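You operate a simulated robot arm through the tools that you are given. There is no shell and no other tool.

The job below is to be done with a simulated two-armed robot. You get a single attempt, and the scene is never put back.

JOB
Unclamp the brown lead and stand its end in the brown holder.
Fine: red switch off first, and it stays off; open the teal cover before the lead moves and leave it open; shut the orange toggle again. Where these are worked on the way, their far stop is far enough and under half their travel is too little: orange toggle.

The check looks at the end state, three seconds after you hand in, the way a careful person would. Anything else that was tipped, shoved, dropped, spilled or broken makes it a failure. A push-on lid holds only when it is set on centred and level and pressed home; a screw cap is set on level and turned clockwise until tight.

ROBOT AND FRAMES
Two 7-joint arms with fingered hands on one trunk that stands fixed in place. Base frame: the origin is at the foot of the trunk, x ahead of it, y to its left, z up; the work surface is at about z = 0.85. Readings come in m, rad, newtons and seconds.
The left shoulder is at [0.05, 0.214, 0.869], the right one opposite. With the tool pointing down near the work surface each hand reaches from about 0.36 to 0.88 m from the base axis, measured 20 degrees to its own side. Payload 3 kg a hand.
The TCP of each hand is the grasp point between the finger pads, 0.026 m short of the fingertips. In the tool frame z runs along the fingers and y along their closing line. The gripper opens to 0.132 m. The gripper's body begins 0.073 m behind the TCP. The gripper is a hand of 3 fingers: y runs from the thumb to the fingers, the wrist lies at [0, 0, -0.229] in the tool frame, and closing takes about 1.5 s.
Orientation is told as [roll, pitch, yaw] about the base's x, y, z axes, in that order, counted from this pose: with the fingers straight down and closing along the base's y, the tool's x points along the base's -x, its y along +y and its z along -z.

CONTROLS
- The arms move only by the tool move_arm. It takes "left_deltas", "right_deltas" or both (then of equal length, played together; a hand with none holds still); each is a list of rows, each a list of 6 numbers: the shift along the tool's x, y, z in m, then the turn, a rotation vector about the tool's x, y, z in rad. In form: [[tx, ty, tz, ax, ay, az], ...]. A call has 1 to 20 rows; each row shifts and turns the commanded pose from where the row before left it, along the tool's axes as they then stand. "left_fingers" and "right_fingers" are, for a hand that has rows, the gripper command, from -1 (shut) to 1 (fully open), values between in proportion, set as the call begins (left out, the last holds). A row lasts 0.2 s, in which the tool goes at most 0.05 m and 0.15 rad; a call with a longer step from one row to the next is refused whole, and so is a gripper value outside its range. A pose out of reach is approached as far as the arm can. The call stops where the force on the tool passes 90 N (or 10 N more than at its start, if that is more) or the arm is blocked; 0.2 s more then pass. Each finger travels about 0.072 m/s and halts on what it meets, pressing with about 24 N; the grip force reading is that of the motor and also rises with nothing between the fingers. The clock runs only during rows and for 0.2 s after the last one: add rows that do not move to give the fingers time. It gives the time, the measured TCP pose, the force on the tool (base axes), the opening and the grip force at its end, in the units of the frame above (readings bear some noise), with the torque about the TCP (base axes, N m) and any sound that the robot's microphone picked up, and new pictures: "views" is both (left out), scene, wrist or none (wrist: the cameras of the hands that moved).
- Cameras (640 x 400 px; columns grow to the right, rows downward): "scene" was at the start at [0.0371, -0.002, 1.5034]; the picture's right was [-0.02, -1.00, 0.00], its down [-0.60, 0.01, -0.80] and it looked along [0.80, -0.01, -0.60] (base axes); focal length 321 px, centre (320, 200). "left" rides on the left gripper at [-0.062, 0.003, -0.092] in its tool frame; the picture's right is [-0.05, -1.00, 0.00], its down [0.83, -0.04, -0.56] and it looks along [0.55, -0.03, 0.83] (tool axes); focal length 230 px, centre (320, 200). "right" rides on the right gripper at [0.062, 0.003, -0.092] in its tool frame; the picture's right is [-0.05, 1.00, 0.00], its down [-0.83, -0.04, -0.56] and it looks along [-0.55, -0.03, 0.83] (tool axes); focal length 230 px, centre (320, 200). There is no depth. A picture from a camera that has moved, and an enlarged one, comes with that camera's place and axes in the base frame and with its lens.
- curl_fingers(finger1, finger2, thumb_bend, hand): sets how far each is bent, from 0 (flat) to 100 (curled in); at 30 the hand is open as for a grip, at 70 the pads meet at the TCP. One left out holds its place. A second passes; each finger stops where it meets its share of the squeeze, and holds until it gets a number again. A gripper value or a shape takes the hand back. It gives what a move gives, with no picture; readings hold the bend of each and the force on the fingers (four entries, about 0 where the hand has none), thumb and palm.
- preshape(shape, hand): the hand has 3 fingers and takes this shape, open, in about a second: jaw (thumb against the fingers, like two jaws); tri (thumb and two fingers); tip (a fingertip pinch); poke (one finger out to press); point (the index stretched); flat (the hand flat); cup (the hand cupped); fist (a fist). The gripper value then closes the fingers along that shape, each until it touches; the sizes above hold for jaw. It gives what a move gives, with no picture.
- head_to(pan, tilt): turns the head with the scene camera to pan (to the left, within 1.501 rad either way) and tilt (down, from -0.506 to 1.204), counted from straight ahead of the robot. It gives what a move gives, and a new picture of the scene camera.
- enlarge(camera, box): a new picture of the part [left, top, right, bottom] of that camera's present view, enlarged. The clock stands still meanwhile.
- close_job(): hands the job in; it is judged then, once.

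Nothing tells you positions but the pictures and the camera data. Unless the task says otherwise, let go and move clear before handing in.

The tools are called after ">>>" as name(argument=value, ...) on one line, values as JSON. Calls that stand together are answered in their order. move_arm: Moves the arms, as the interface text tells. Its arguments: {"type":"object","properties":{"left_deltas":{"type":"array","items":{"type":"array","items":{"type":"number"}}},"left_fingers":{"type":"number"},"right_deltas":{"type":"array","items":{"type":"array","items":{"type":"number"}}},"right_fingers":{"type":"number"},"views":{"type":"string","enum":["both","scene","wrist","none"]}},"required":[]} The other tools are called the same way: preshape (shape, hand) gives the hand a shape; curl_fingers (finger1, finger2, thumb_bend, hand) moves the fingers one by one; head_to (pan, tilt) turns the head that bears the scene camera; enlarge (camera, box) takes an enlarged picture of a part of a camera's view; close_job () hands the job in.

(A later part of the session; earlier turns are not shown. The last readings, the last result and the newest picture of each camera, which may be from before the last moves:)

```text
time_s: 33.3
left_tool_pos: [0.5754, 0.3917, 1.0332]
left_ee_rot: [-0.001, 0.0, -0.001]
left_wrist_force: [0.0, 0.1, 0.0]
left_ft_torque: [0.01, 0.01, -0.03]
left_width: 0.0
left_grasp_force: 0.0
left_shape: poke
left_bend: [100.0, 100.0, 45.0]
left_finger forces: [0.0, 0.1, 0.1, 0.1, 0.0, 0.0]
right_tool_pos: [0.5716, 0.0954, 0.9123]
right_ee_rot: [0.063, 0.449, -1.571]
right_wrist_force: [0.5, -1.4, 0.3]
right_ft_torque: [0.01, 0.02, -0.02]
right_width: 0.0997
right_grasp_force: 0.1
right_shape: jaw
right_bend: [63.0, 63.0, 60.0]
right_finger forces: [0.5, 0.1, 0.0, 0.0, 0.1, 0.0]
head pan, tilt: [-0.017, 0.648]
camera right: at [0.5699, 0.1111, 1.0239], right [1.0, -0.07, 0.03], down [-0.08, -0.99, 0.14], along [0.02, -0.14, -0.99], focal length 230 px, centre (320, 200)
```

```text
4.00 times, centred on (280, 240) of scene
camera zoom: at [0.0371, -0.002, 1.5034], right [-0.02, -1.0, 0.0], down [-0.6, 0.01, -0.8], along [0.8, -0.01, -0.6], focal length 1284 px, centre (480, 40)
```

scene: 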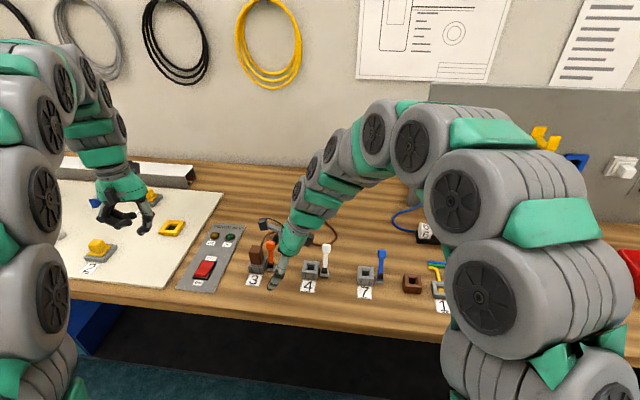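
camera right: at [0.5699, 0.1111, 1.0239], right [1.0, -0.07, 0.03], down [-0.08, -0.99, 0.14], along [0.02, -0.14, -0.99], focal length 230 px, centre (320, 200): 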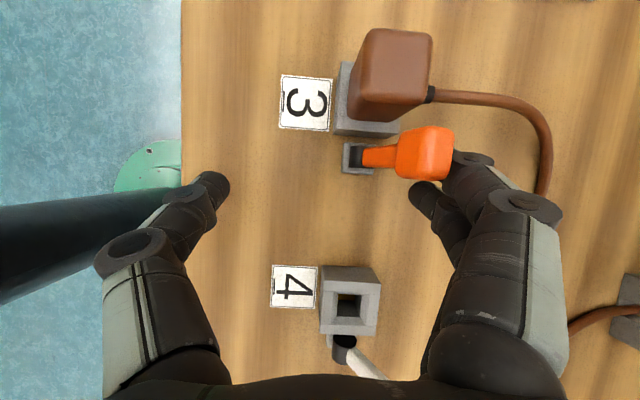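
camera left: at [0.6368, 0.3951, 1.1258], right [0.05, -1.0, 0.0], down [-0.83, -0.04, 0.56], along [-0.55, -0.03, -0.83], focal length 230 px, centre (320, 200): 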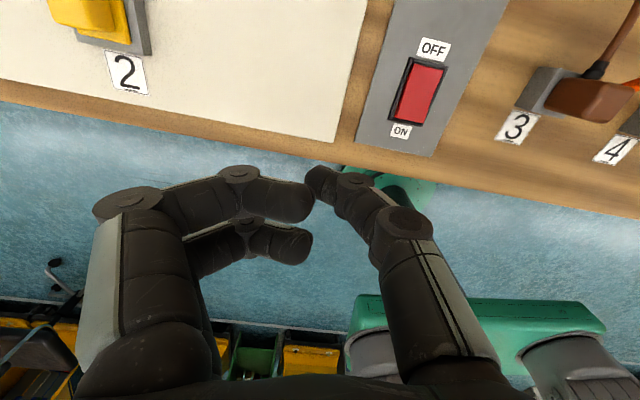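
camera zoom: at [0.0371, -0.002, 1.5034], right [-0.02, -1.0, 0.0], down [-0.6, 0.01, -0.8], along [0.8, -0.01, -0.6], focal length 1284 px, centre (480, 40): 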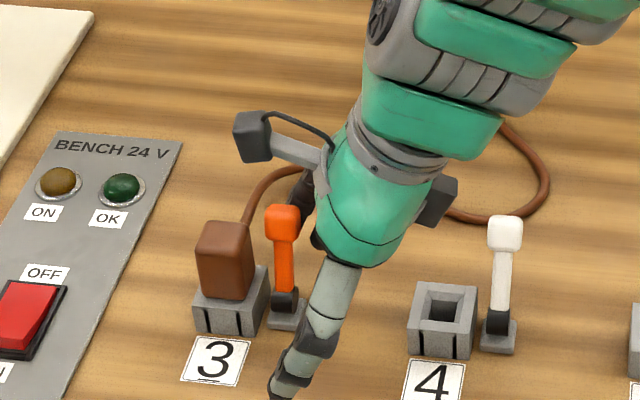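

The lever is now swinging toward the robot with little resistance. I'll continue the pull.

>>> move_arm(right_deltas=[[0.0013, -0.0078, -0.0032, 0, 0, 0], [0.0013, -0.0078, -0.0032, 0, 0, 0], [0.0009, -0.0078, -0.0023, 0, 0, 0], [0, -0.008, -0.0005, 0, 0, 0], [0, 0, 0, 0, 0, 0]])

>>> enlarge(camera="right", box=[180, 60, 480, 260])

>>> enlarge(camera="scene", box=[220, 190, 340, 290])

```text
time_s: 34.5
left_tool_pos: [0.5762, 0.3915, 1.0325]
left_ee_rot: [-0.001, 0.0, 0.001]
left_wrist_force: [0.6, -0.5, -0.6]
left_ft_torque: [0.03, 0.01, 0.03]
left_width: 0.0
left_grasp_force: 0.1
left_shape: poke
left_bend: [100.0, 100.0, 45.0]
left_finger forces: [0.0, 0.0, 0.0, 0.0, 0.0, 0.0]
right_tool_pos: [0.54, 0.0966, 0.9179]
right_ee_rot: [0.064, 0.451, -1.57]
right_wrist_force: [0.8, 0.3, 0.1]
right_ft_torque: [-0.02, 0.0, 0.03]
right_width: 0.1001
right_grasp_force: 0.1
right_shape: jaw
right_bend: [63.0, 63.0, 60.0]
right_finger forces: [0.0, 0.0, 0.0, 0.1, 0.0, 0.0]
head pan, tilt: [-0.017, 0.648]
camera right: at [0.5386, 0.1112, 1.0291], right [1.0, -0.07, 0.03], down [-0.08, -0.99, 0.14], along [0.02, -0.14, -0.99], focal length 230 px, centre (320, 200)
```

scene: 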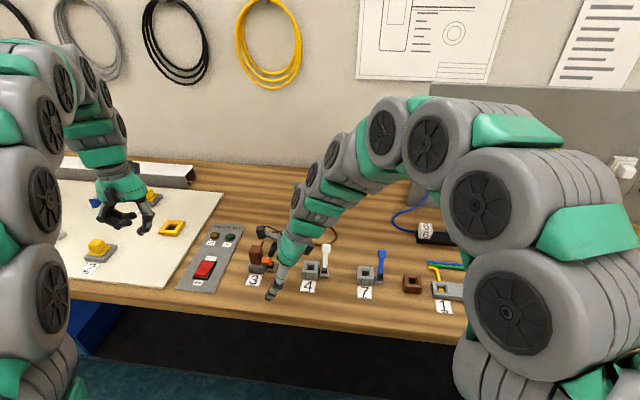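
right: 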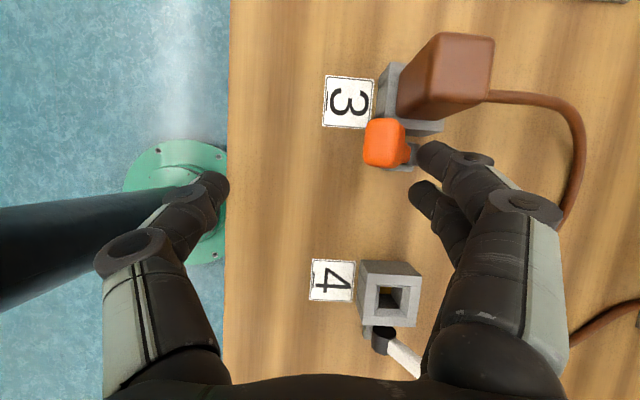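

```text
2.00 times, centred on (330, 160) of right
camera zoom: at [0.5386, 0.1112, 1.0291], right [1.0, -0.07, 0.03], down [-0.08, -0.99, 0.14], along [0.02, -0.14, -0.99], focal length 460 px, centre (300, 280)
```

zoom: 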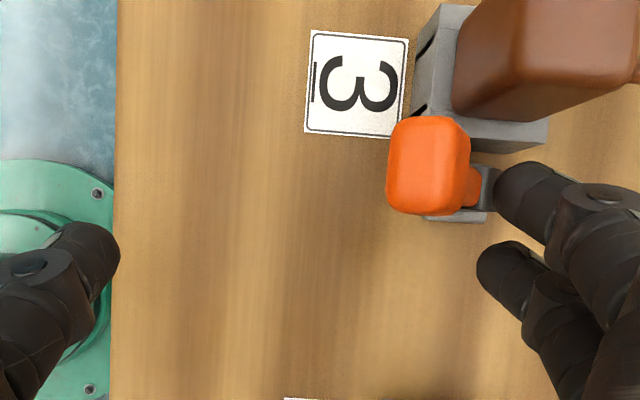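

```text
4.00 times, centred on (280, 240) of scene
camera zoom: at [0.0371, -0.002, 1.5034], right [-0.02, -1.0, 0.0], down [-0.6, 0.01, -0.8], along [0.8, -0.01, -0.6], focal length 1284 px, centre (480, 40)
```

zoom: 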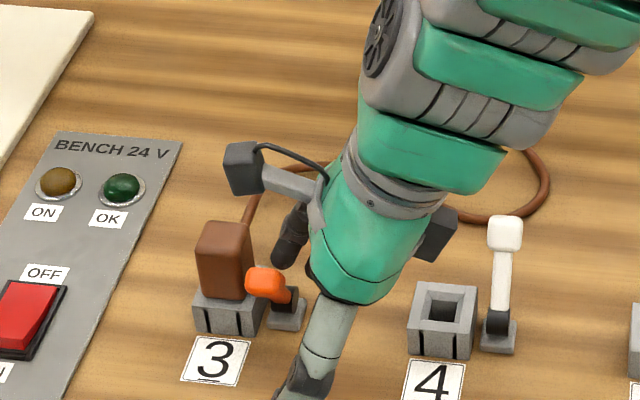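

The lever has swung over toward the robot, with its tip now at about (0.577, 0.121, 0.91). I'll push a little farther to make sure it reaches its far stop.

>>> move_arm(right_deltas=[[0, -0.005, 0, 0, 0, 0], [0, -0.005, 0, 0, 0, 0], [0, -0.005, 0, 0, 0, 0], [0, 0, 0, 0, 0, 0]])

>>> enlarge(camera="right", box=[180, 60, 480, 260])

>>> enlarge(camera="scene", box=[220, 190, 340, 290])

```text
time_s: 35.5
left_tool_pos: [0.5755, 0.3907, 1.0326]
left_ee_rot: [-0.001, 0.0, 0.0]
left_wrist_force: [0.4, -0.8, -0.4]
left_ft_torque: [0.0, -0.02, -0.03]
left_width: 0.0
left_grasp_force: 0.0
left_shape: poke
left_bend: [100.0, 100.0, 45.0]
left_finger forces: [0.0, 0.1, 0.0, 0.0, 0.0, 0.0]
right_tool_pos: [0.5243, 0.0967, 0.9192]
right_ee_rot: [0.062, 0.451, -1.571]
right_wrist_force: [3.0, 1.6, -0.4]
right_ft_torque: [0.02, -0.04, 0.0]
right_width: 0.1016
right_grasp_force: 0.1
right_shape: jaw
right_bend: [59.0, 63.0, 60.0]
right_finger forces: [3.6, 0.0, 0.1, 0.1, 0.1, 0.0]
head pan, tilt: [-0.017, 0.648]
camera right: at [0.5232, 0.112, 1.0299], right [1.0, -0.07, 0.03], down [-0.08, -0.99, 0.14], along [0.02, -0.14, -0.99], focal length 230 px, centre (320, 200)
```

scene: 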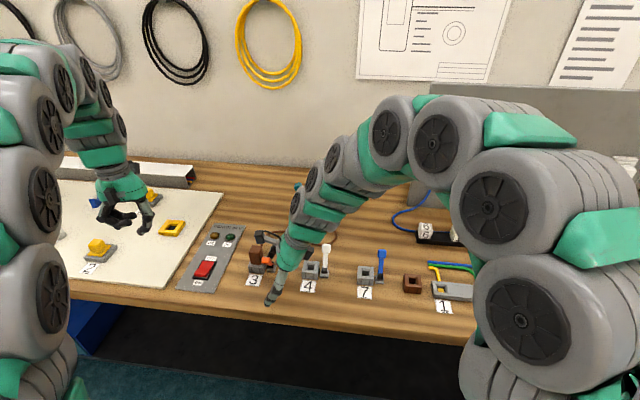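
right: 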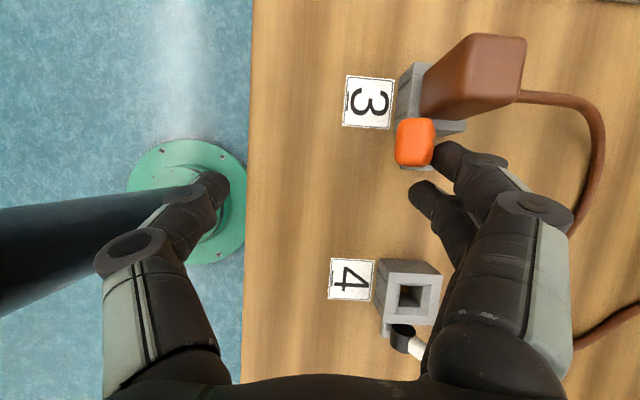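

```text
2.00 times, centred on (330, 160) of right
camera zoom: at [0.5232, 0.112, 1.0299], right [1.0, -0.07, 0.03], down [-0.08, -0.99, 0.14], along [0.02, -0.14, -0.99], focal length 460 px, centre (300, 280)
```

zoom: 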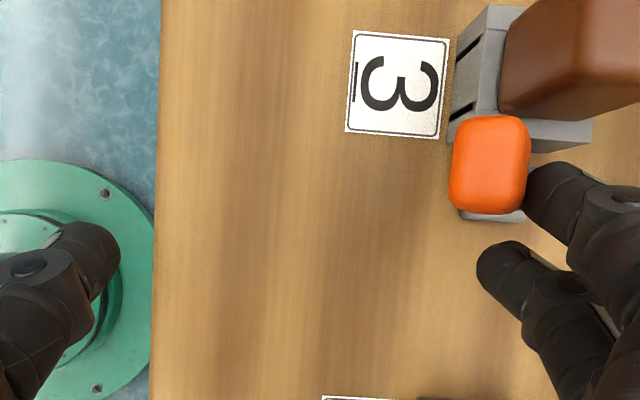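

```text
4.00 times, centred on (280, 240) of scene
camera zoom: at [0.0371, -0.002, 1.5034], right [-0.02, -1.0, 0.0], down [-0.6, 0.01, -0.8], along [0.8, -0.01, -0.6], focal length 1284 px, centre (480, 40)
```

zoom: 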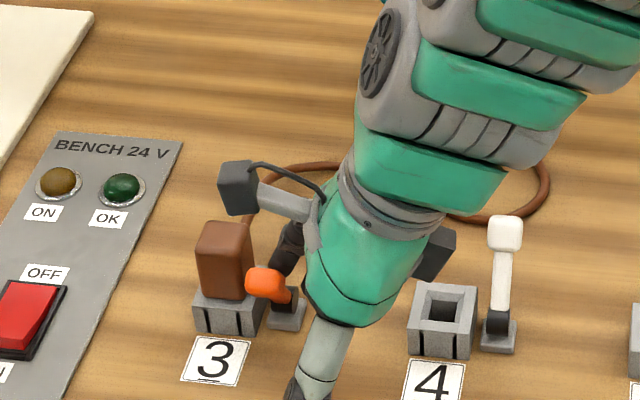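

The lever is at its stop: contact force rose while it stayed put. I'll withdraw upward and turn the right hand to match the plug's yaw (about -0.15 rad) for a grasp along y.

>>> move_arm(right_deltas=[[0, 0.008, 0, 0, 0, 0], [0.0196, 0.0026, -0.0404, 0, 0, 0], [0.0196, 0.0026, -0.0404, 0, 0, 0], [0.0196, 0.0026, -0.0404, 0, 0, 0], [0, 0, 0, 0.063, 0, 0], [0, 0, 0, 0, -0.15, 0], [0, 0, 0, 0, -0.15, 0], [0, 0, 0, 0, -0.15, 0], [0, 0, 0, 0, 0, -0.142], [0, 0, 0, 0, 0, -0.142], [0, 0, 0, 0, 0, -0.142], [0, 0, 0, 0, 0, -0.142], [0, 0, 0, 0, 0, -0.142], [0, 0, 0, 0, 0, -0.142], [0, 0, 0, 0, 0, -0.142], [0, 0, 0, 0, 0, -0.142], [0, 0, 0, 0, 0, -0.142], [0, 0, 0, 0, 0, -0.142], [0, 0, 0, 0, 0, 0]])

>>> enlarge(camera="right", box=[240, 60, 440, 260])

>>> enlarge(camera="scene", box=[220, 210, 320, 290])

```text
time_s: 39.5
left_tool_pos: [0.5757, 0.3917, 1.0324]
left_ee_rot: [0.001, -0.001, -0.002]
left_wrist_force: [-0.2, 0.0, -0.1]
left_ft_torque: [0.02, 0.01, -0.01]
left_width: 0.0
left_grasp_force: 0.0
left_shape: poke
left_bend: [100.0, 100.0, 45.0]
left_finger forces: [0.0, 0.0, 0.1, 0.0, 0.1, 0.0]
right_tool_pos: [0.534, 0.0961, 1.055]
right_ee_rot: [0.0, 0.001, -0.149]
right_wrist_force: [0.6, 0.6, -0.5]
right_ft_torque: [0.0, 0.02, 0.01]
right_width: 0.1
right_grasp_force: 0.1
right_shape: jaw
right_bend: [63.0, 63.0, 60.0]
right_finger forces: [0.0, 0.0, 0.1, 0.1, 0.1, 0.0]
head pan, tilt: [-0.017, 0.648]
camera right: at [0.4738, 0.1085, 1.1481], right [0.2, 0.98, 0.0], down [0.82, -0.17, 0.55], along [0.54, -0.11, -0.83], focal length 230 px, centre (320, 200)
```

scene: 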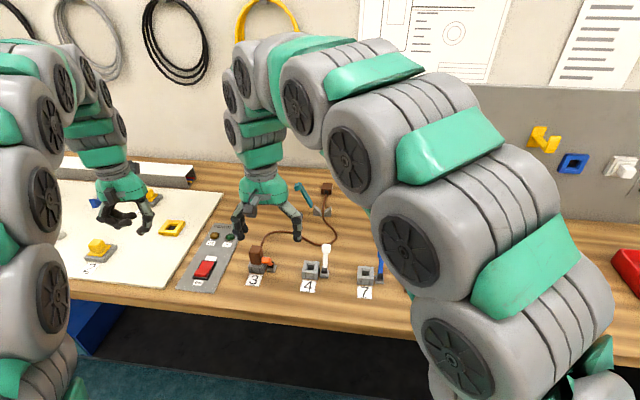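
right: 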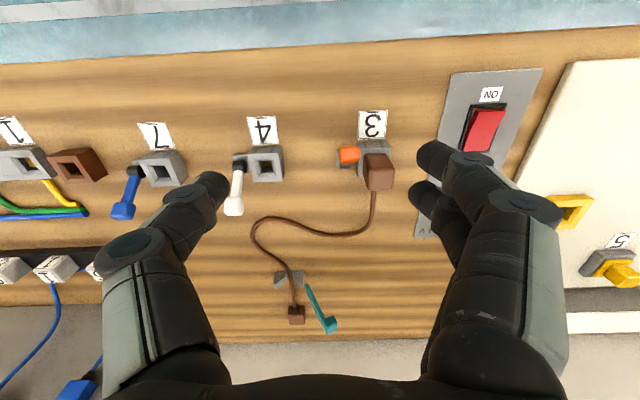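

```text
2.00 times, centred on (340, 160) of right
camera zoom: at [0.4738, 0.1085, 1.1481], right [0.2, 0.98, 0.0], down [0.82, -0.17, 0.55], along [0.54, -0.11, -0.83], focal length 460 px, centre (280, 280)
```

zoom: 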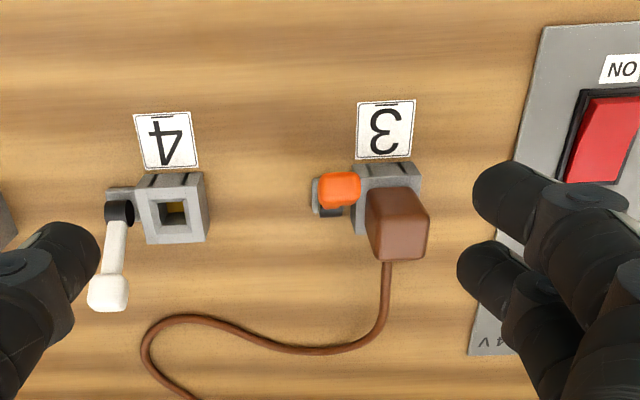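

```text
5.00 times, centred on (270, 250) of scene
camera zoom: at [0.0371, -0.002, 1.5034], right [-0.02, -1.0, 0.0], down [-0.6, 0.01, -0.8], along [0.8, -0.01, -0.6], focal length 1604 px, centre (570, -50)
```

zoom: 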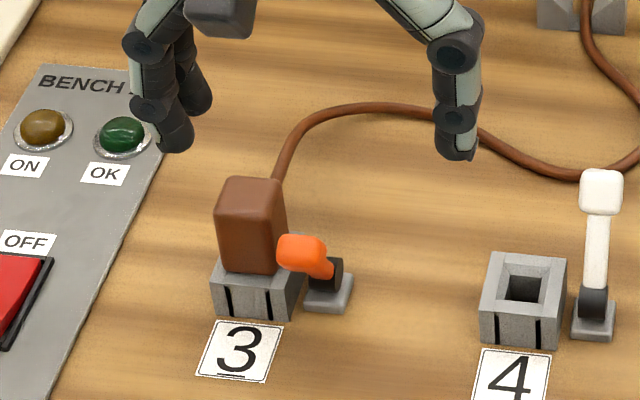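

The lever stays open and the plug sits at about (0.607, 0.149) with its top at z≈0.925. I'll position the right hand directly above the plug with a narrower opening.

>>> move_arm(right_deltas=[[-0.0231, 0.021, 0.025, 0, 0, 0], [-0.0231, 0.021, 0.025, 0, 0, 0], [-0.0231, 0.021, 0.025, 0, 0, 0], [0, 0, 0, 0, 0, 0], [0, 0, 0, 0, 0, 0]], right_fingers=0.06)

>>> enlarge(camera="right", box=[220, 60, 460, 260])

>>> enlarge(camera="scene", box=[200, 180, 330, 290])

```text
time_s: 40.7
left_tool_pos: [0.5761, 0.3925, 1.0333]
left_ee_rot: [0.002, 0.0, 0.0]
left_wrist_force: [-0.4, -0.6, -0.1]
left_ft_torque: [-0.02, -0.01, 0.02]
left_width: 0.0001
left_grasp_force: 0.0
left_shape: poke
left_bend: [100.0, 100.0, 45.0]
left_finger forces: [0.0, 0.1, 0.0, 0.0, 0.0, 0.1]
right_tool_pos: [0.6107, 0.1501, 0.9799]
right_ee_rot: [0.0, 0.0, -0.15]
right_wrist_force: [-0.2, 0.0, -0.1]
right_ft_torque: [0.02, -0.01, 0.02]
right_width: 0.0705
right_grasp_force: 0.1
right_shape: jaw
right_bend: [72.0, 72.0, 70.0]
right_finger forces: [0.1, 0.0, 0.0, 0.0, 0.0, 0.0]
head pan, tilt: [-0.017, 0.648]
camera right: at [0.5502, 0.1634, 1.0732], right [0.2, 0.98, 0.0], down [0.81, -0.17, 0.56], along [0.54, -0.11, -0.83], focal length 230 px, centre (320, 200)
```

scene: 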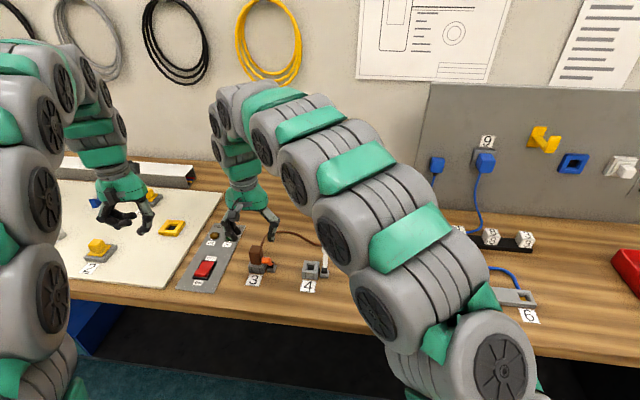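
right: 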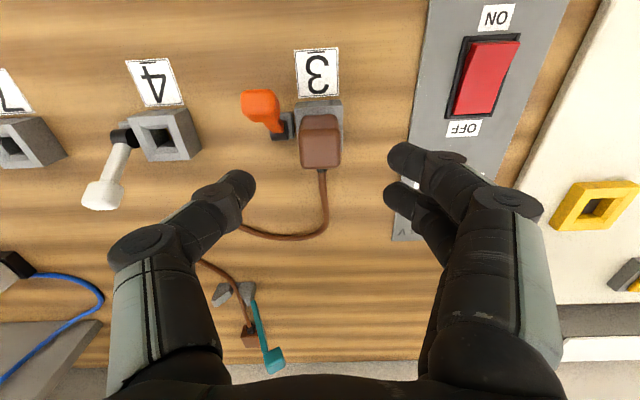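

```text
2.00 times, centred on (340, 160) of right
camera zoom: at [0.5502, 0.1634, 1.0732], right [0.2, 0.98, 0.0], down [0.81, -0.17, 0.56], along [0.54, -0.11, -0.83], focal length 460 px, centre (280, 280)
```

zoom: 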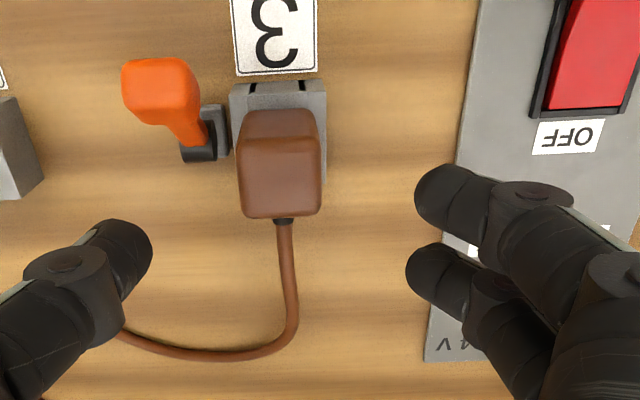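

```text
3.64 times, centred on (265, 235) of scene
camera zoom: at [0.0371, -0.002, 1.5034], right [-0.02, -1.0, 0.0], down [-0.6, 0.01, -0.8], along [0.8, -0.01, -0.6], focal length 1167 px, centre (520, 73)
```

zoom: 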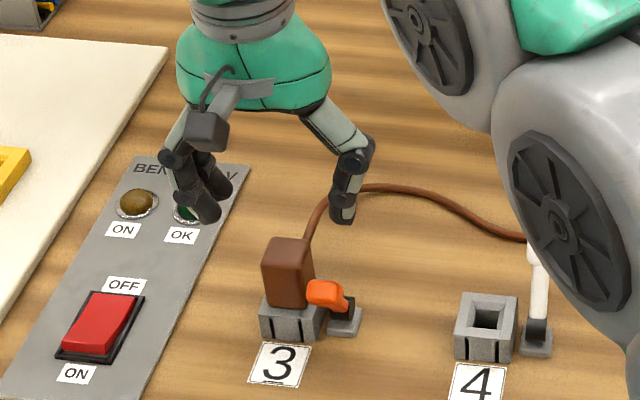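

The hand's yaw matches the plug and both jaws are clear of the lever and the switch. I'll descend around the plug.

>>> move_arm(right_deltas=[[-0.003, 0, 0.03, 0, 0, 0], [0, 0, 0.025, 0, 0, 0], [0, 0, 0.013, 0, 0, 0], [0, 0, 0, 0, 0, 0]])

>>> enlarge(camera="right", box=[220, 60, 460, 260])

>>> enlarge(camera="scene", box=[200, 180, 330, 290])

```text
time_s: 41.7
left_tool_pos: [0.5762, 0.3929, 1.0316]
left_ee_rot: [0.0, 0.001, -0.001]
left_wrist_force: [0.6, 0.3, -0.5]
left_ft_torque: [0.03, 0.01, 0.03]
left_width: 0.0
left_grasp_force: 0.1
left_shape: poke
left_bend: [100.0, 100.0, 45.0]
left_finger forces: [0.0, 0.1, 0.0, 0.0, 0.0, 0.1]
right_tool_pos: [0.6123, 0.1497, 0.912]
right_ee_rot: [0.0, -0.001, -0.151]
right_wrist_force: [0.1, 0.4, 0.8]
right_ft_torque: [-0.03, -0.01, 0.02]
right_width: 0.0703
right_grasp_force: 0.1
right_shape: jaw
right_bend: [72.0, 72.0, 70.0]
right_finger forces: [0.1, 0.0, 0.0, 0.0, 0.0, 0.0]
head pan, tilt: [-0.017, 0.648]
camera right: at [0.5529, 0.1622, 1.0056], right [0.2, 0.98, 0.0], down [0.81, -0.17, 0.56], along [0.54, -0.11, -0.83], focal length 230 px, centre (320, 200)
```

scene: 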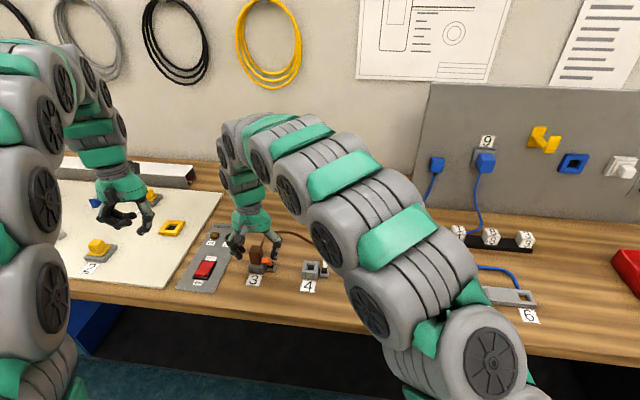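
right: 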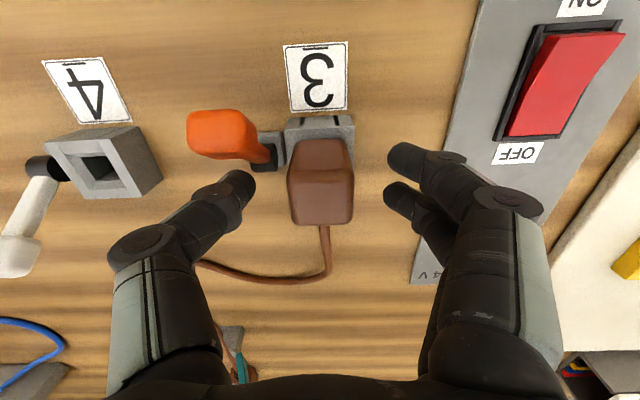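

```text
2.00 times, centred on (340, 160) of right
camera zoom: at [0.5529, 0.1622, 1.0056], right [0.2, 0.98, 0.0], down [0.81, -0.17, 0.56], along [0.54, -0.11, -0.83], focal length 460 px, centre (280, 280)
```

zoom: 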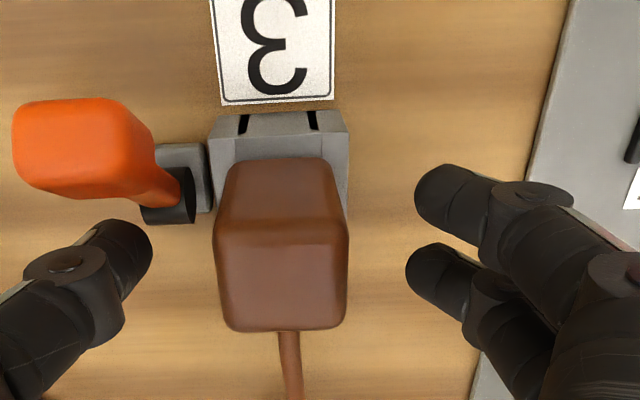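

```text
3.64 times, centred on (265, 235) of scene
camera zoom: at [0.0371, -0.002, 1.5034], right [-0.02, -1.0, 0.0], down [-0.6, 0.01, -0.8], along [0.8, -0.01, -0.6], focal length 1167 px, centre (520, 73)
```

zoom: 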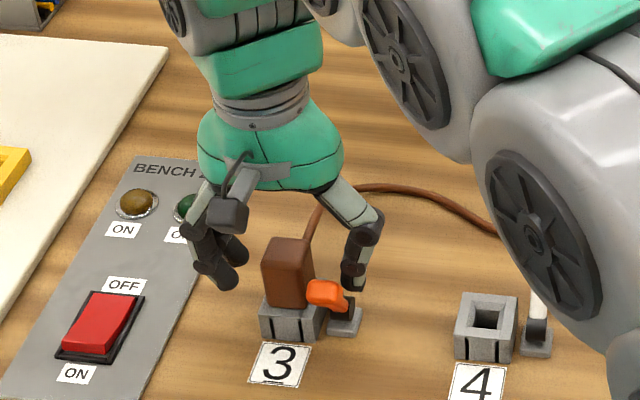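

The plug is between the jaws and everything is clear. I'll close the grip.

>>> move_arm(right_deltas=[[0, 0, 0, 0, 0, 0], [0, 0, 0, 0, 0, 0], [0, 0, 0, 0, 0, 0], [0, 0, 0, 0, 0, 0], [0, 0, 0, 0, 0, 0], [0, 0, 0, 0, 0, 0], [0, 0, 0, 0, 0, 0]], right_fingers=-0.9)

>>> enlarge(camera="right", box=[220, 60, 460, 260])

>>> enlarge(camera="scene", box=[200, 180, 330, 290])

```text
time_s: 43.3
left_tool_pos: [0.5767, 0.392, 1.0323]
left_ee_rot: [0.0, -0.001, 0.0]
left_wrist_force: [-0.4, -0.8, 0.5]
left_ft_torque: [0.02, 0.0, 0.02]
left_width: 0.0
left_grasp_force: 0.0
left_shape: poke
left_bend: [100.0, 100.0, 45.0]
left_finger forces: [0.0, 0.0, 0.0, 0.1, 0.0, 0.0]
right_tool_pos: [0.6133, 0.1489, 0.9139]
right_ee_rot: [0.0, 0.0, -0.149]
right_wrist_force: [-0.2, -0.3, -0.3]
right_ft_torque: [0.01, 0.01, 0.01]
right_width: 0.0238
right_grasp_force: 24.0
right_shape: jaw
right_bend: [73.0, 73.0, 70.0]
right_finger forces: [11.0, 11.0, 0.0, 0.0, 22.3, 0.0]
head pan, tilt: [-0.017, 0.648]
camera right: at [0.5528, 0.1621, 1.0057], right [0.2, 0.98, 0.0], down [0.82, -0.17, 0.55], along [0.54, -0.11, -0.83], focal length 230 px, centre (320, 200)
```

scene: 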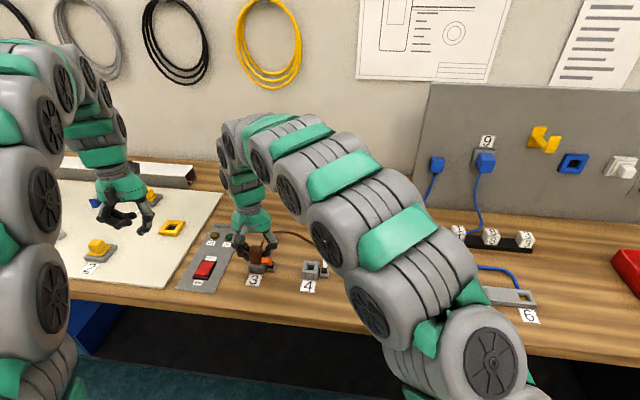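
right: 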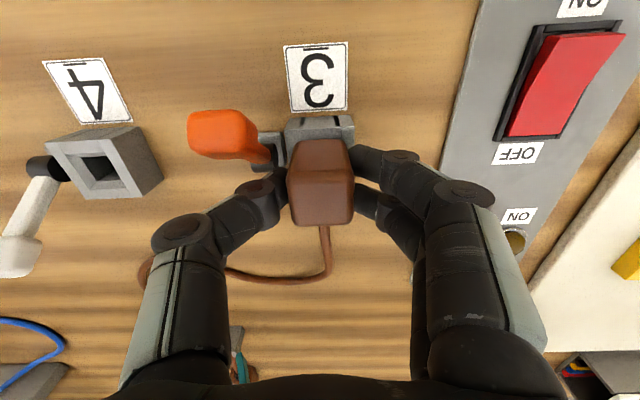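

```text
2.00 times, centred on (340, 160) of right
camera zoom: at [0.5528, 0.1621, 1.0057], right [0.2, 0.98, 0.0], down [0.82, -0.17, 0.55], along [0.54, -0.11, -0.83], focal length 460 px, centre (280, 280)
```

zoom: 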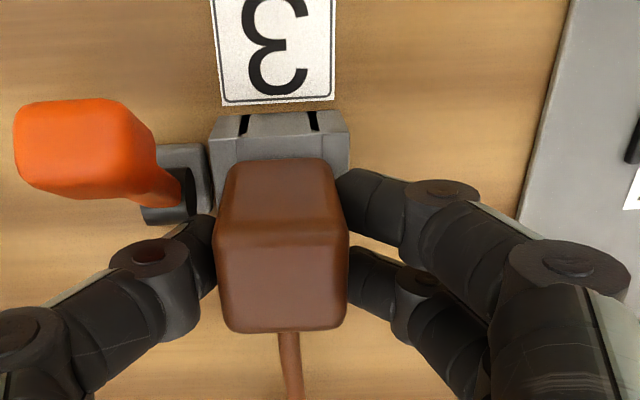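

```text
3.64 times, centred on (265, 235) of scene
camera zoom: at [0.0371, -0.002, 1.5034], right [-0.02, -1.0, 0.0], down [-0.6, 0.01, -0.8], along [0.8, -0.01, -0.6], focal length 1167 px, centre (520, 73)
```

zoom: 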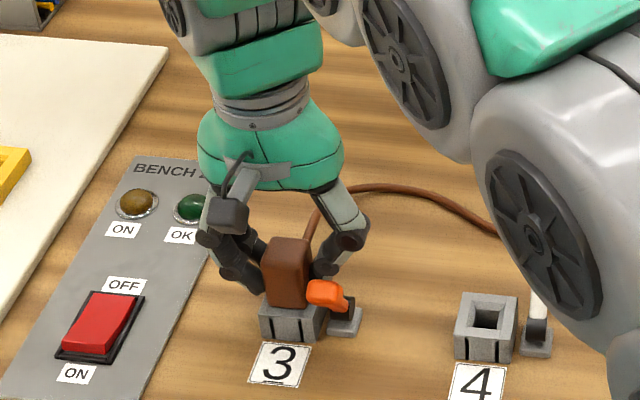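

The grip is firm and symmetric. I'll lift straight up slowly and watch that the plug comes free.

>>> move_arm(right_deltas=[[0, 0, -0.006, 0, 0, 0], [0, 0, -0.008, 0, 0, 0], [0, 0, -0.01, 0, 0, 0], [0, 0, -0.012, 0, 0, 0], [0, 0, 0, 0, 0, 0]])

>>> enlarge(camera="scene", box=[200, 180, 330, 290])

>>> enlarge(camera="right", box=[220, 60, 460, 260])

```text
time_s: 44.5
left_tool_pos: [0.5767, 0.391, 1.033]
left_ee_rot: [0.0, 0.0, 0.0]
left_wrist_force: [-0.5, 0.1, -0.7]
left_ft_torque: [0.02, -0.03, -0.03]
left_width: 0.0001
left_grasp_force: 0.0
left_shape: poke
left_bend: [100.0, 100.0, 45.0]
left_finger forces: [0.0, 0.0, 0.0, 0.1, 0.0, 0.0]
right_tool_pos: [0.6141, 0.1482, 0.9491]
right_ee_rot: [0.001, 0.0, -0.15]
right_wrist_force: [0.1, -0.1, -0.2]
right_ft_torque: [0.01, 0.02, 0.0]
right_width: 0.024
right_grasp_force: 24.3
right_shape: jaw
right_bend: [73.0, 73.0, 70.0]
right_finger forces: [11.2, 11.1, 0.0, 0.0, 22.3, 0.0]
head pan, tilt: [-0.017, 0.648]
camera right: at [0.5541, 0.1609, 1.042], right [0.2, 0.98, 0.0], down [0.81, -0.17, 0.56], along [0.54, -0.11, -0.83], focal length 230 px, centre (320, 200)
```

scene: 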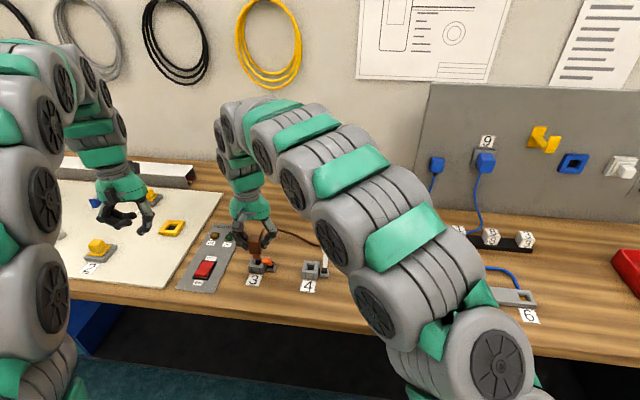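
right: 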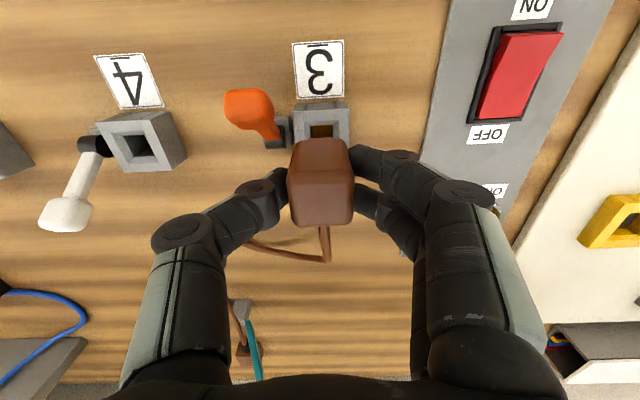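

```text
3.64 times, centred on (265, 235) of scene
camera zoom: at [0.0371, -0.002, 1.5034], right [-0.02, -1.0, 0.0], down [-0.6, 0.01, -0.8], along [0.8, -0.01, -0.6], focal length 1167 px, centre (520, 73)
```

zoom: 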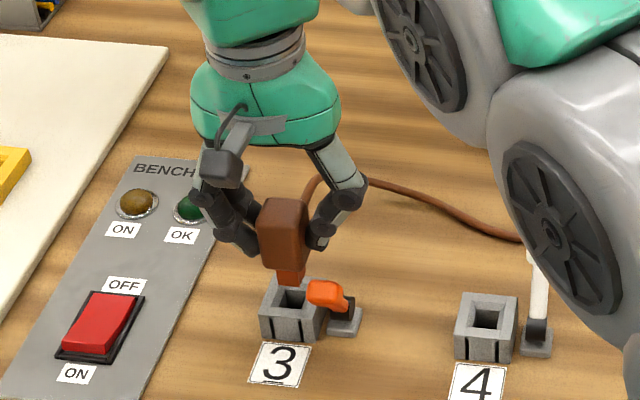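

```text
2.00 times, centred on (340, 160) of right
camera zoom: at [0.5541, 0.1609, 1.042], right [0.2, 0.98, 0.0], down [0.81, -0.17, 0.56], along [0.54, -0.11, -0.83], focal length 460 px, centre (280, 280)
```

zoom: 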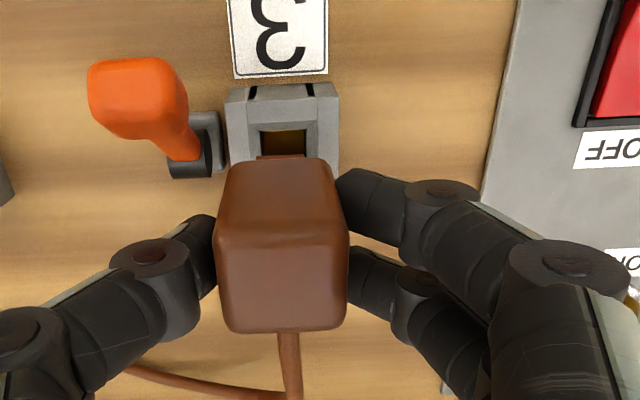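

The plug has come free, with a narrow stem underneath, and the clamp is empty. I'll raise it well above the toggles and carry it across toward the brown holder.

>>> move_arm(right_deltas=[[0, 0, -0.035, 0, 0, 0], [0, 0, -0.035, 0, 0, 0], [0, 0, -0.03, 0, 0, 0], [0, 0, 0, 0, 0, 0]])

>>> enlarge(camera="scene", box=[200, 150, 360, 290])

```text
time_s: 45.5
left_tool_pos: [0.5756, 0.3911, 1.0325]
left_ee_rot: [-0.001, 0.0, 0.001]
left_wrist_force: [-0.2, 0.5, -0.5]
left_ft_torque: [-0.01, 0.0, 0.0]
left_width: 0.0
left_grasp_force: 0.1
left_shape: poke
left_bend: [100.0, 100.0, 45.0]
left_finger forces: [0.0, 0.0, 0.0, 0.0, 0.1, 0.0]
right_tool_pos: [0.613, 0.1497, 1.0485]
right_ee_rot: [0.0, 0.001, -0.152]
right_wrist_force: [-0.4, 0.6, -0.9]
right_ft_torque: [0.0, 0.02, 0.0]
right_width: 0.0235
right_grasp_force: 23.5
right_shape: jaw
right_bend: [73.0, 73.0, 70.0]
right_finger forces: [11.1, 11.0, 0.0, 0.0, 22.1, 0.0]
head pan, tilt: [-0.017, 0.648]
camera right: at [0.5532, 0.1619, 1.1414], right [0.2, 0.98, 0.0], down [0.82, -0.17, 0.55], along [0.54, -0.11, -0.83], focal length 230 px, centre (320, 200)
```

scene: 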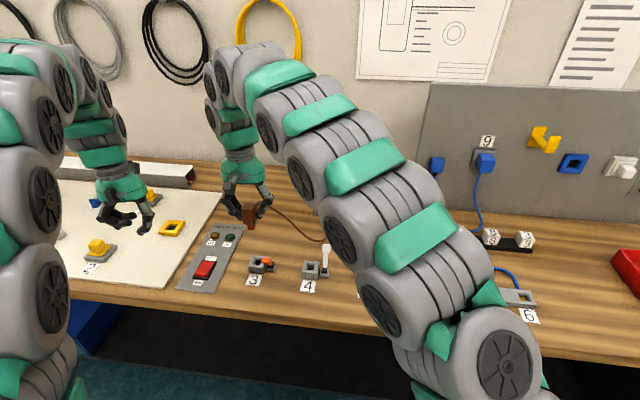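
right: 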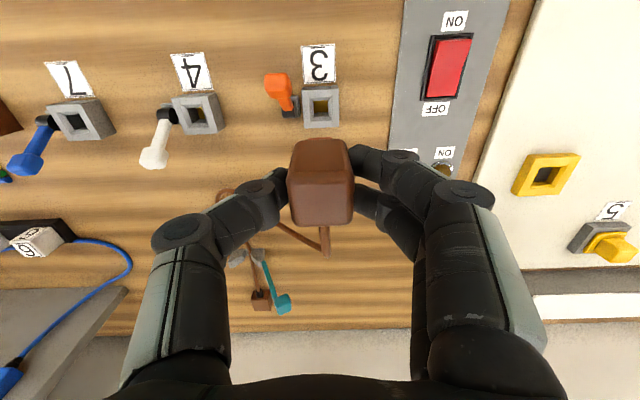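

```text
2.86 times, centred on (280, 220) of scene
camera zoom: at [0.0371, -0.002, 1.5034], right [-0.02, -1.0, 0.0], down [-0.6, 0.01, -0.8], along [0.8, -0.01, -0.6], focal length 917 px, centre (434, 143)
```

zoom: 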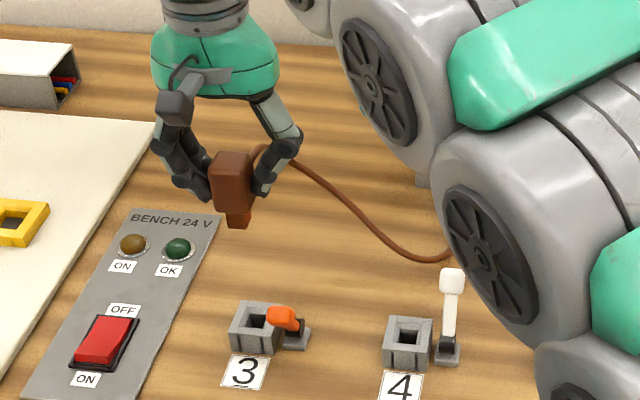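

The plug hangs straight with a stem about 28 mm long. I'll now carry it across at this height to above the brown holder.

>>> move_arm(right_deltas=[[0.0017, -0.0302, 0, 0, 0, 0], [0.0017, -0.0302, 0, 0, 0, 0], [0.0017, -0.0302, 0, 0, 0, 0], [0.0017, -0.0302, 0, 0, 0, 0], [0.0017, -0.0302, 0, 0, 0, 0], [0.0017, -0.0302, 0, 0, 0, 0], [0.0017, -0.0302, 0, 0, 0, 0], [0, 0, 0, 0, 0, 0]])

```text
time_s: 47.3
left_tool_pos: [0.576, 0.3902, 1.0325]
left_ee_rot: [0.0, -0.001, -0.002]
left_wrist_force: [-0.1, -0.7, 0.7]
left_ft_torque: [-0.02, -0.01, 0.01]
left_width: 0.0001
left_grasp_force: 0.0
left_shape: poke
left_bend: [100.0, 100.0, 45.0]
left_finger forces: [0.0, 0.1, 0.1, 0.0, 0.1, 0.0]
right_tool_pos: [0.5691, -0.0574, 1.049]
right_ee_rot: [0.001, -0.001, -0.15]
right_wrist_force: [-0.4, -0.3, -0.6]
right_ft_torque: [-0.01, 0.03, 0.02]
right_width: 0.0236
right_grasp_force: 23.8
right_shape: jaw
right_bend: [73.0, 73.0, 70.0]
right_finger forces: [11.1, 11.1, 0.1, 0.1, 22.2, 0.0]
head pan, tilt: [-0.017, 0.648]
camera right: at [0.5102, -0.0449, 1.1415], right [0.2, 0.98, 0.0], down [0.82, -0.17, 0.55], along [0.54, -0.11, -0.83], focal length 230 px, centre (320, 200)
```

scene: 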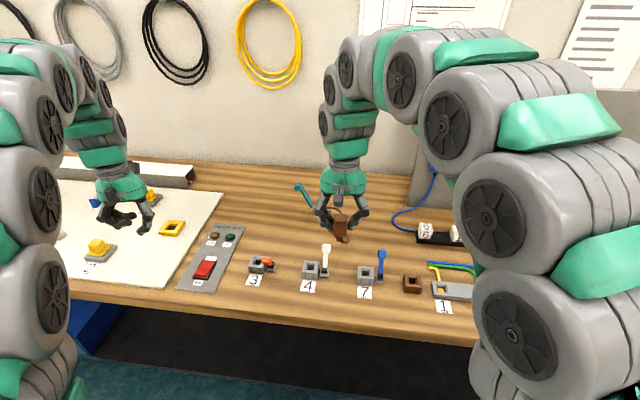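
right: 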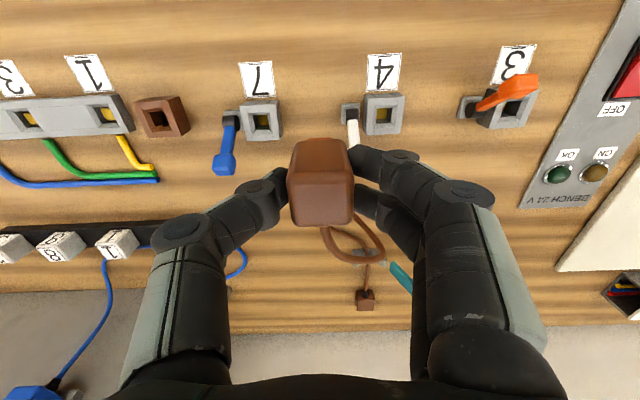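

The plug is mid-way and the cable follows cleanly. I'll zoom in on the brown holder to measure its position and yaw.

>>> enlarge(camera="scene", box=[385, 255, 445, 305])

>>> enlarge(camera="right", box=[110, 70, 290, 190])

>>> enlarge(camera="scene", box=[300, 170, 400, 260])

```text
8.00 times, centred on (415, 280) of scene
camera zoom: at [0.0371, -0.002, 1.5034], right [-0.02, -1.0, 0.0], down [-0.6, 0.01, -0.8], along [0.8, -0.01, -0.6], focal length 2567 px, centre (-440, -440)
```

zoom: 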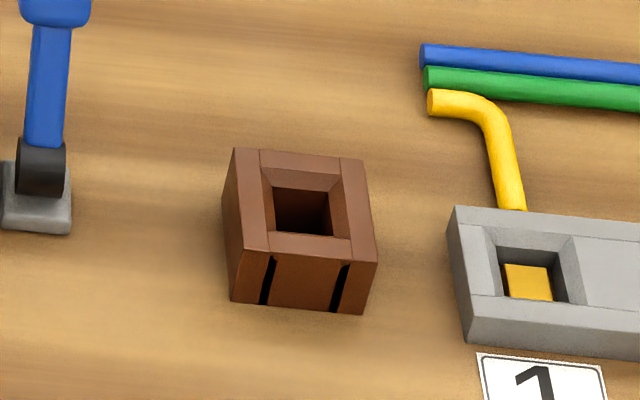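

```text
3.33 times, centred on (200, 130) of right
camera zoom: at [0.5102, -0.0449, 1.1415], right [0.2, 0.98, 0.0], down [0.82, -0.17, 0.55], along [0.54, -0.11, -0.83], focal length 767 px, centre (720, 433)
```

zoom: 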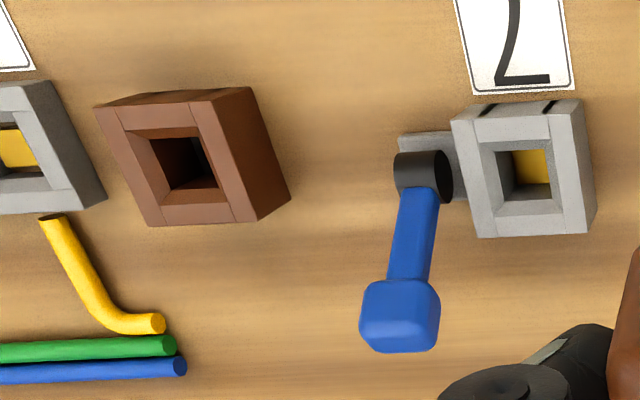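

```text
4.44 times, centred on (350, 215) of scene
camera zoom: at [0.0371, -0.002, 1.5034], right [-0.02, -1.0, 0.0], down [-0.6, 0.01, -0.8], along [0.8, -0.01, -0.6], focal length 1426 px, centre (187, 133)
```

zoom: 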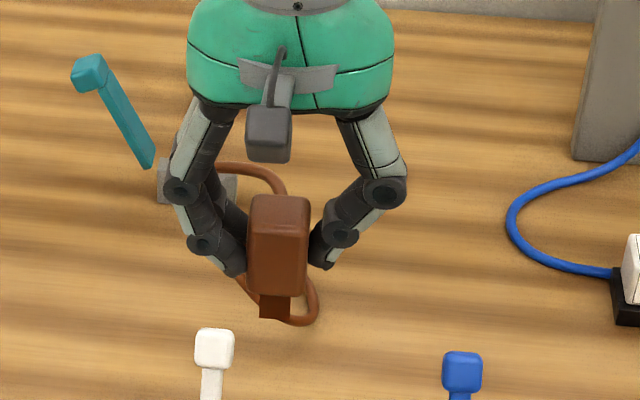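

The holder measures about 0.0385 m square and centres near (0.533, -0.235), with a yaw of about -0.137 rad. I'll measure the empty clamp 3 the same way so I can compute the offset between the two accurately.

>>> enlarge(camera="scene", box=[235, 240, 295, 290])

>>> enlarge(camera="scene", box=[315, 200, 375, 250])

>>> enlarge(camera="right", box=[440, 30, 620, 150])

```text
8.00 times, centred on (265, 265) of scene
camera zoom: at [0.0371, -0.002, 1.5034], right [-0.02, -1.0, 0.0], down [-0.6, 0.01, -0.8], along [0.8, -0.01, -0.6], focal length 2567 px, centre (760, -320)
```

zoom: 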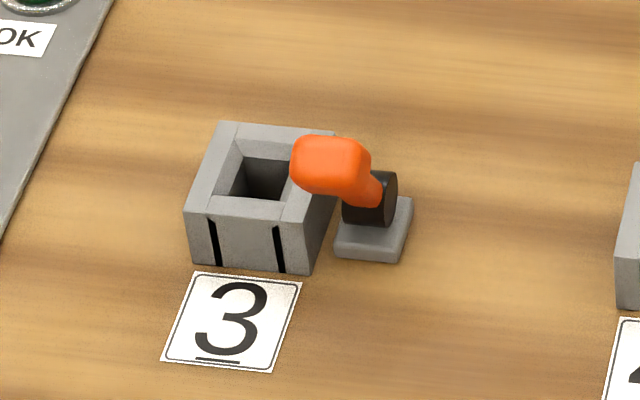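

```text
8.00 times, centred on (345, 225) of scene
camera zoom: at [0.0371, -0.002, 1.5034], right [-0.02, -1.0, 0.0], down [-0.6, 0.01, -0.8], along [0.8, -0.01, -0.6], focal length 2567 px, centre (120, 0)
```

zoom: 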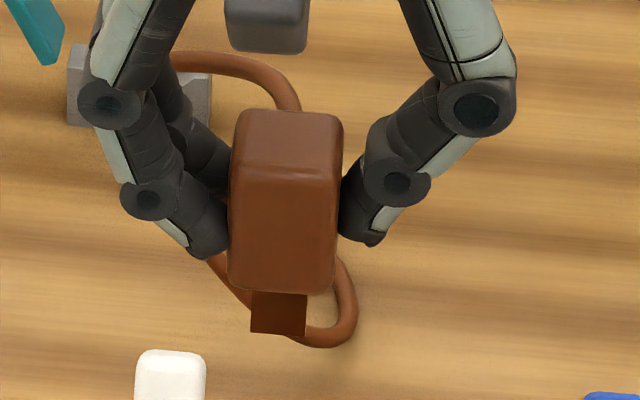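

```text
3.33 times, centred on (530, 90) of right
camera zoom: at [0.5102, -0.0449, 1.1415], right [0.2, 0.98, 0.0], down [0.82, -0.17, 0.55], along [0.54, -0.11, -0.83], focal length 767 px, centre (-380, 567)
```

zoom: 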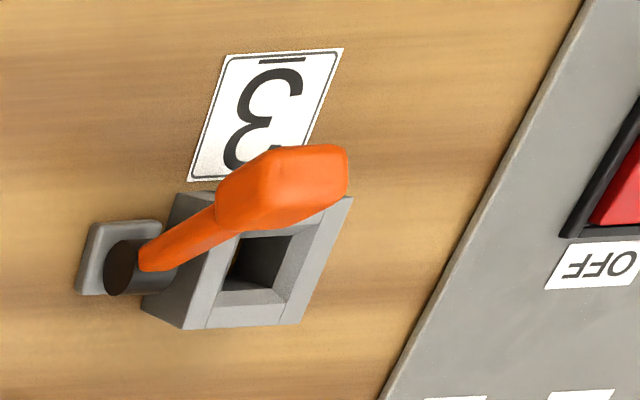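

From the two measurements, the shift from clamp 3 to the holder is about (-0.068, -0.387), so the target TCP is (0.5446, -0.2372). I'll move above the holder at the same height.

>>> move_arm(right_deltas=[[-0.0004, -0.0302, 0, 0, 0, 0], [-0.0004, -0.0302, 0, 0, 0, 0], [-0.0004, -0.0302, 0, 0, 0, 0], [-0.0004, -0.0302, 0, 0, 0, 0], [-0.0004, -0.0302, 0, 0, 0, 0], [-0.0004, -0.0302, 0, 0, 0, -0.012], [0, 0, 0, 0, 0, 0], [0, 0, 0, 0, 0, 0]])

>>> enlarge(camera="right", box=[220, 60, 460, 260])

>>> enlarge(camera="scene", box=[360, 190, 480, 310])

```text
time_s: 49.1
left_tool_pos: [0.5759, 0.3913, 1.0328]
left_ee_rot: [0.0, 0.002, -0.001]
left_wrist_force: [0.1, 0.5, 0.5]
left_ft_torque: [0.03, 0.01, 0.03]
left_width: 0.0001
left_grasp_force: 0.0
left_shape: poke
left_bend: [100.0, 100.0, 45.0]
left_finger forces: [0.0, 0.1, 0.1, 0.1, 0.1, 0.0]
right_tool_pos: [0.5441, -0.236, 1.0485]
right_ee_rot: [-0.002, 0.0, -0.138]
right_wrist_force: [-0.2, 0.8, 0.2]
right_ft_torque: [0.03, 0.04, 0.02]
right_width: 0.0238
right_grasp_force: 24.0
right_shape: jaw
right_bend: [73.0, 73.0, 70.0]
right_finger forces: [11.1, 11.1, 0.1, 0.0, 22.3, 0.0]
head pan, tilt: [-0.017, 0.648]
camera right: at [0.4839, -0.2252, 1.1416], right [0.19, 0.98, 0.0], down [0.82, -0.16, 0.55], along [0.54, -0.1, -0.83], focal length 230 px, centre (320, 200)
```

scene: 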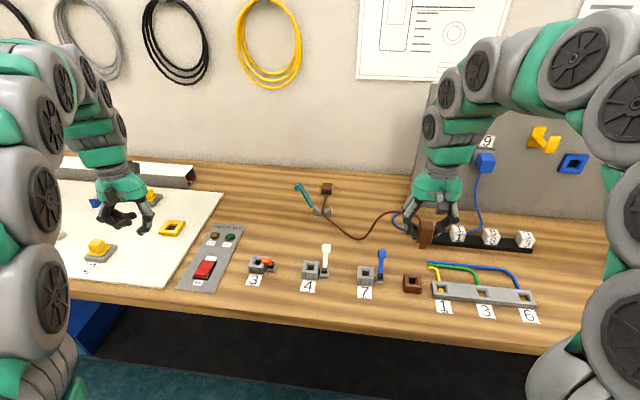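
right: 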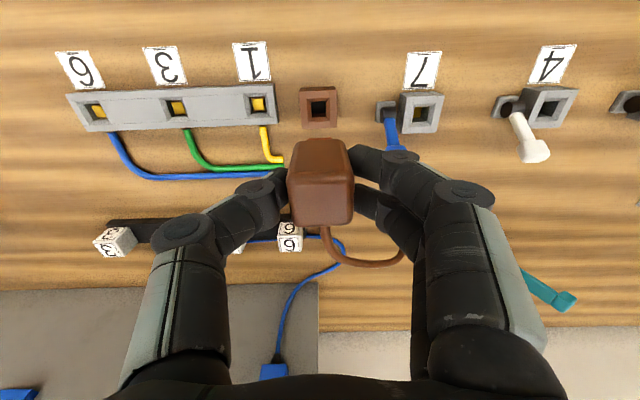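

```text
2.00 times, centred on (340, 160) of right
camera zoom: at [0.4839, -0.2252, 1.1416], right [0.19, 0.98, 0.0], down [0.82, -0.16, 0.55], along [0.54, -0.1, -0.83], focal length 460 px, centre (280, 280)
```

zoom: 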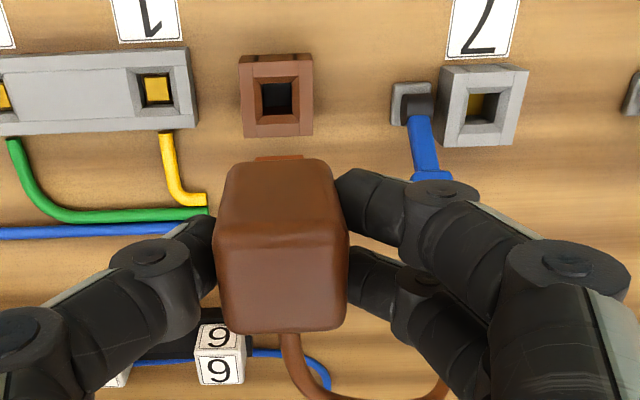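

```text
3.33 times, centred on (420, 250) of scene
camera zoom: at [0.0371, -0.002, 1.5034], right [-0.02, -1.0, 0.0], down [-0.6, 0.01, -0.8], along [0.8, -0.01, -0.6], focal length 1070 px, centre (-13, 33)
```

zoom: 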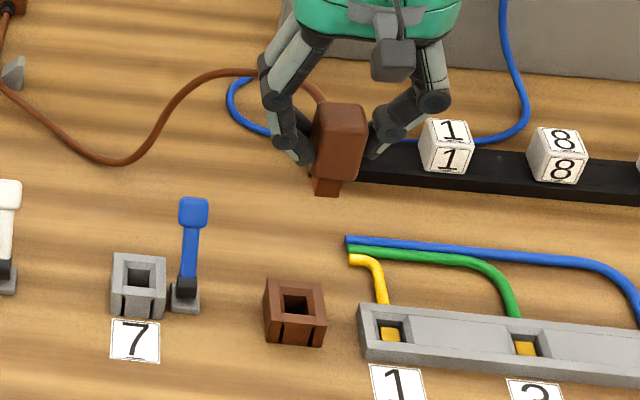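

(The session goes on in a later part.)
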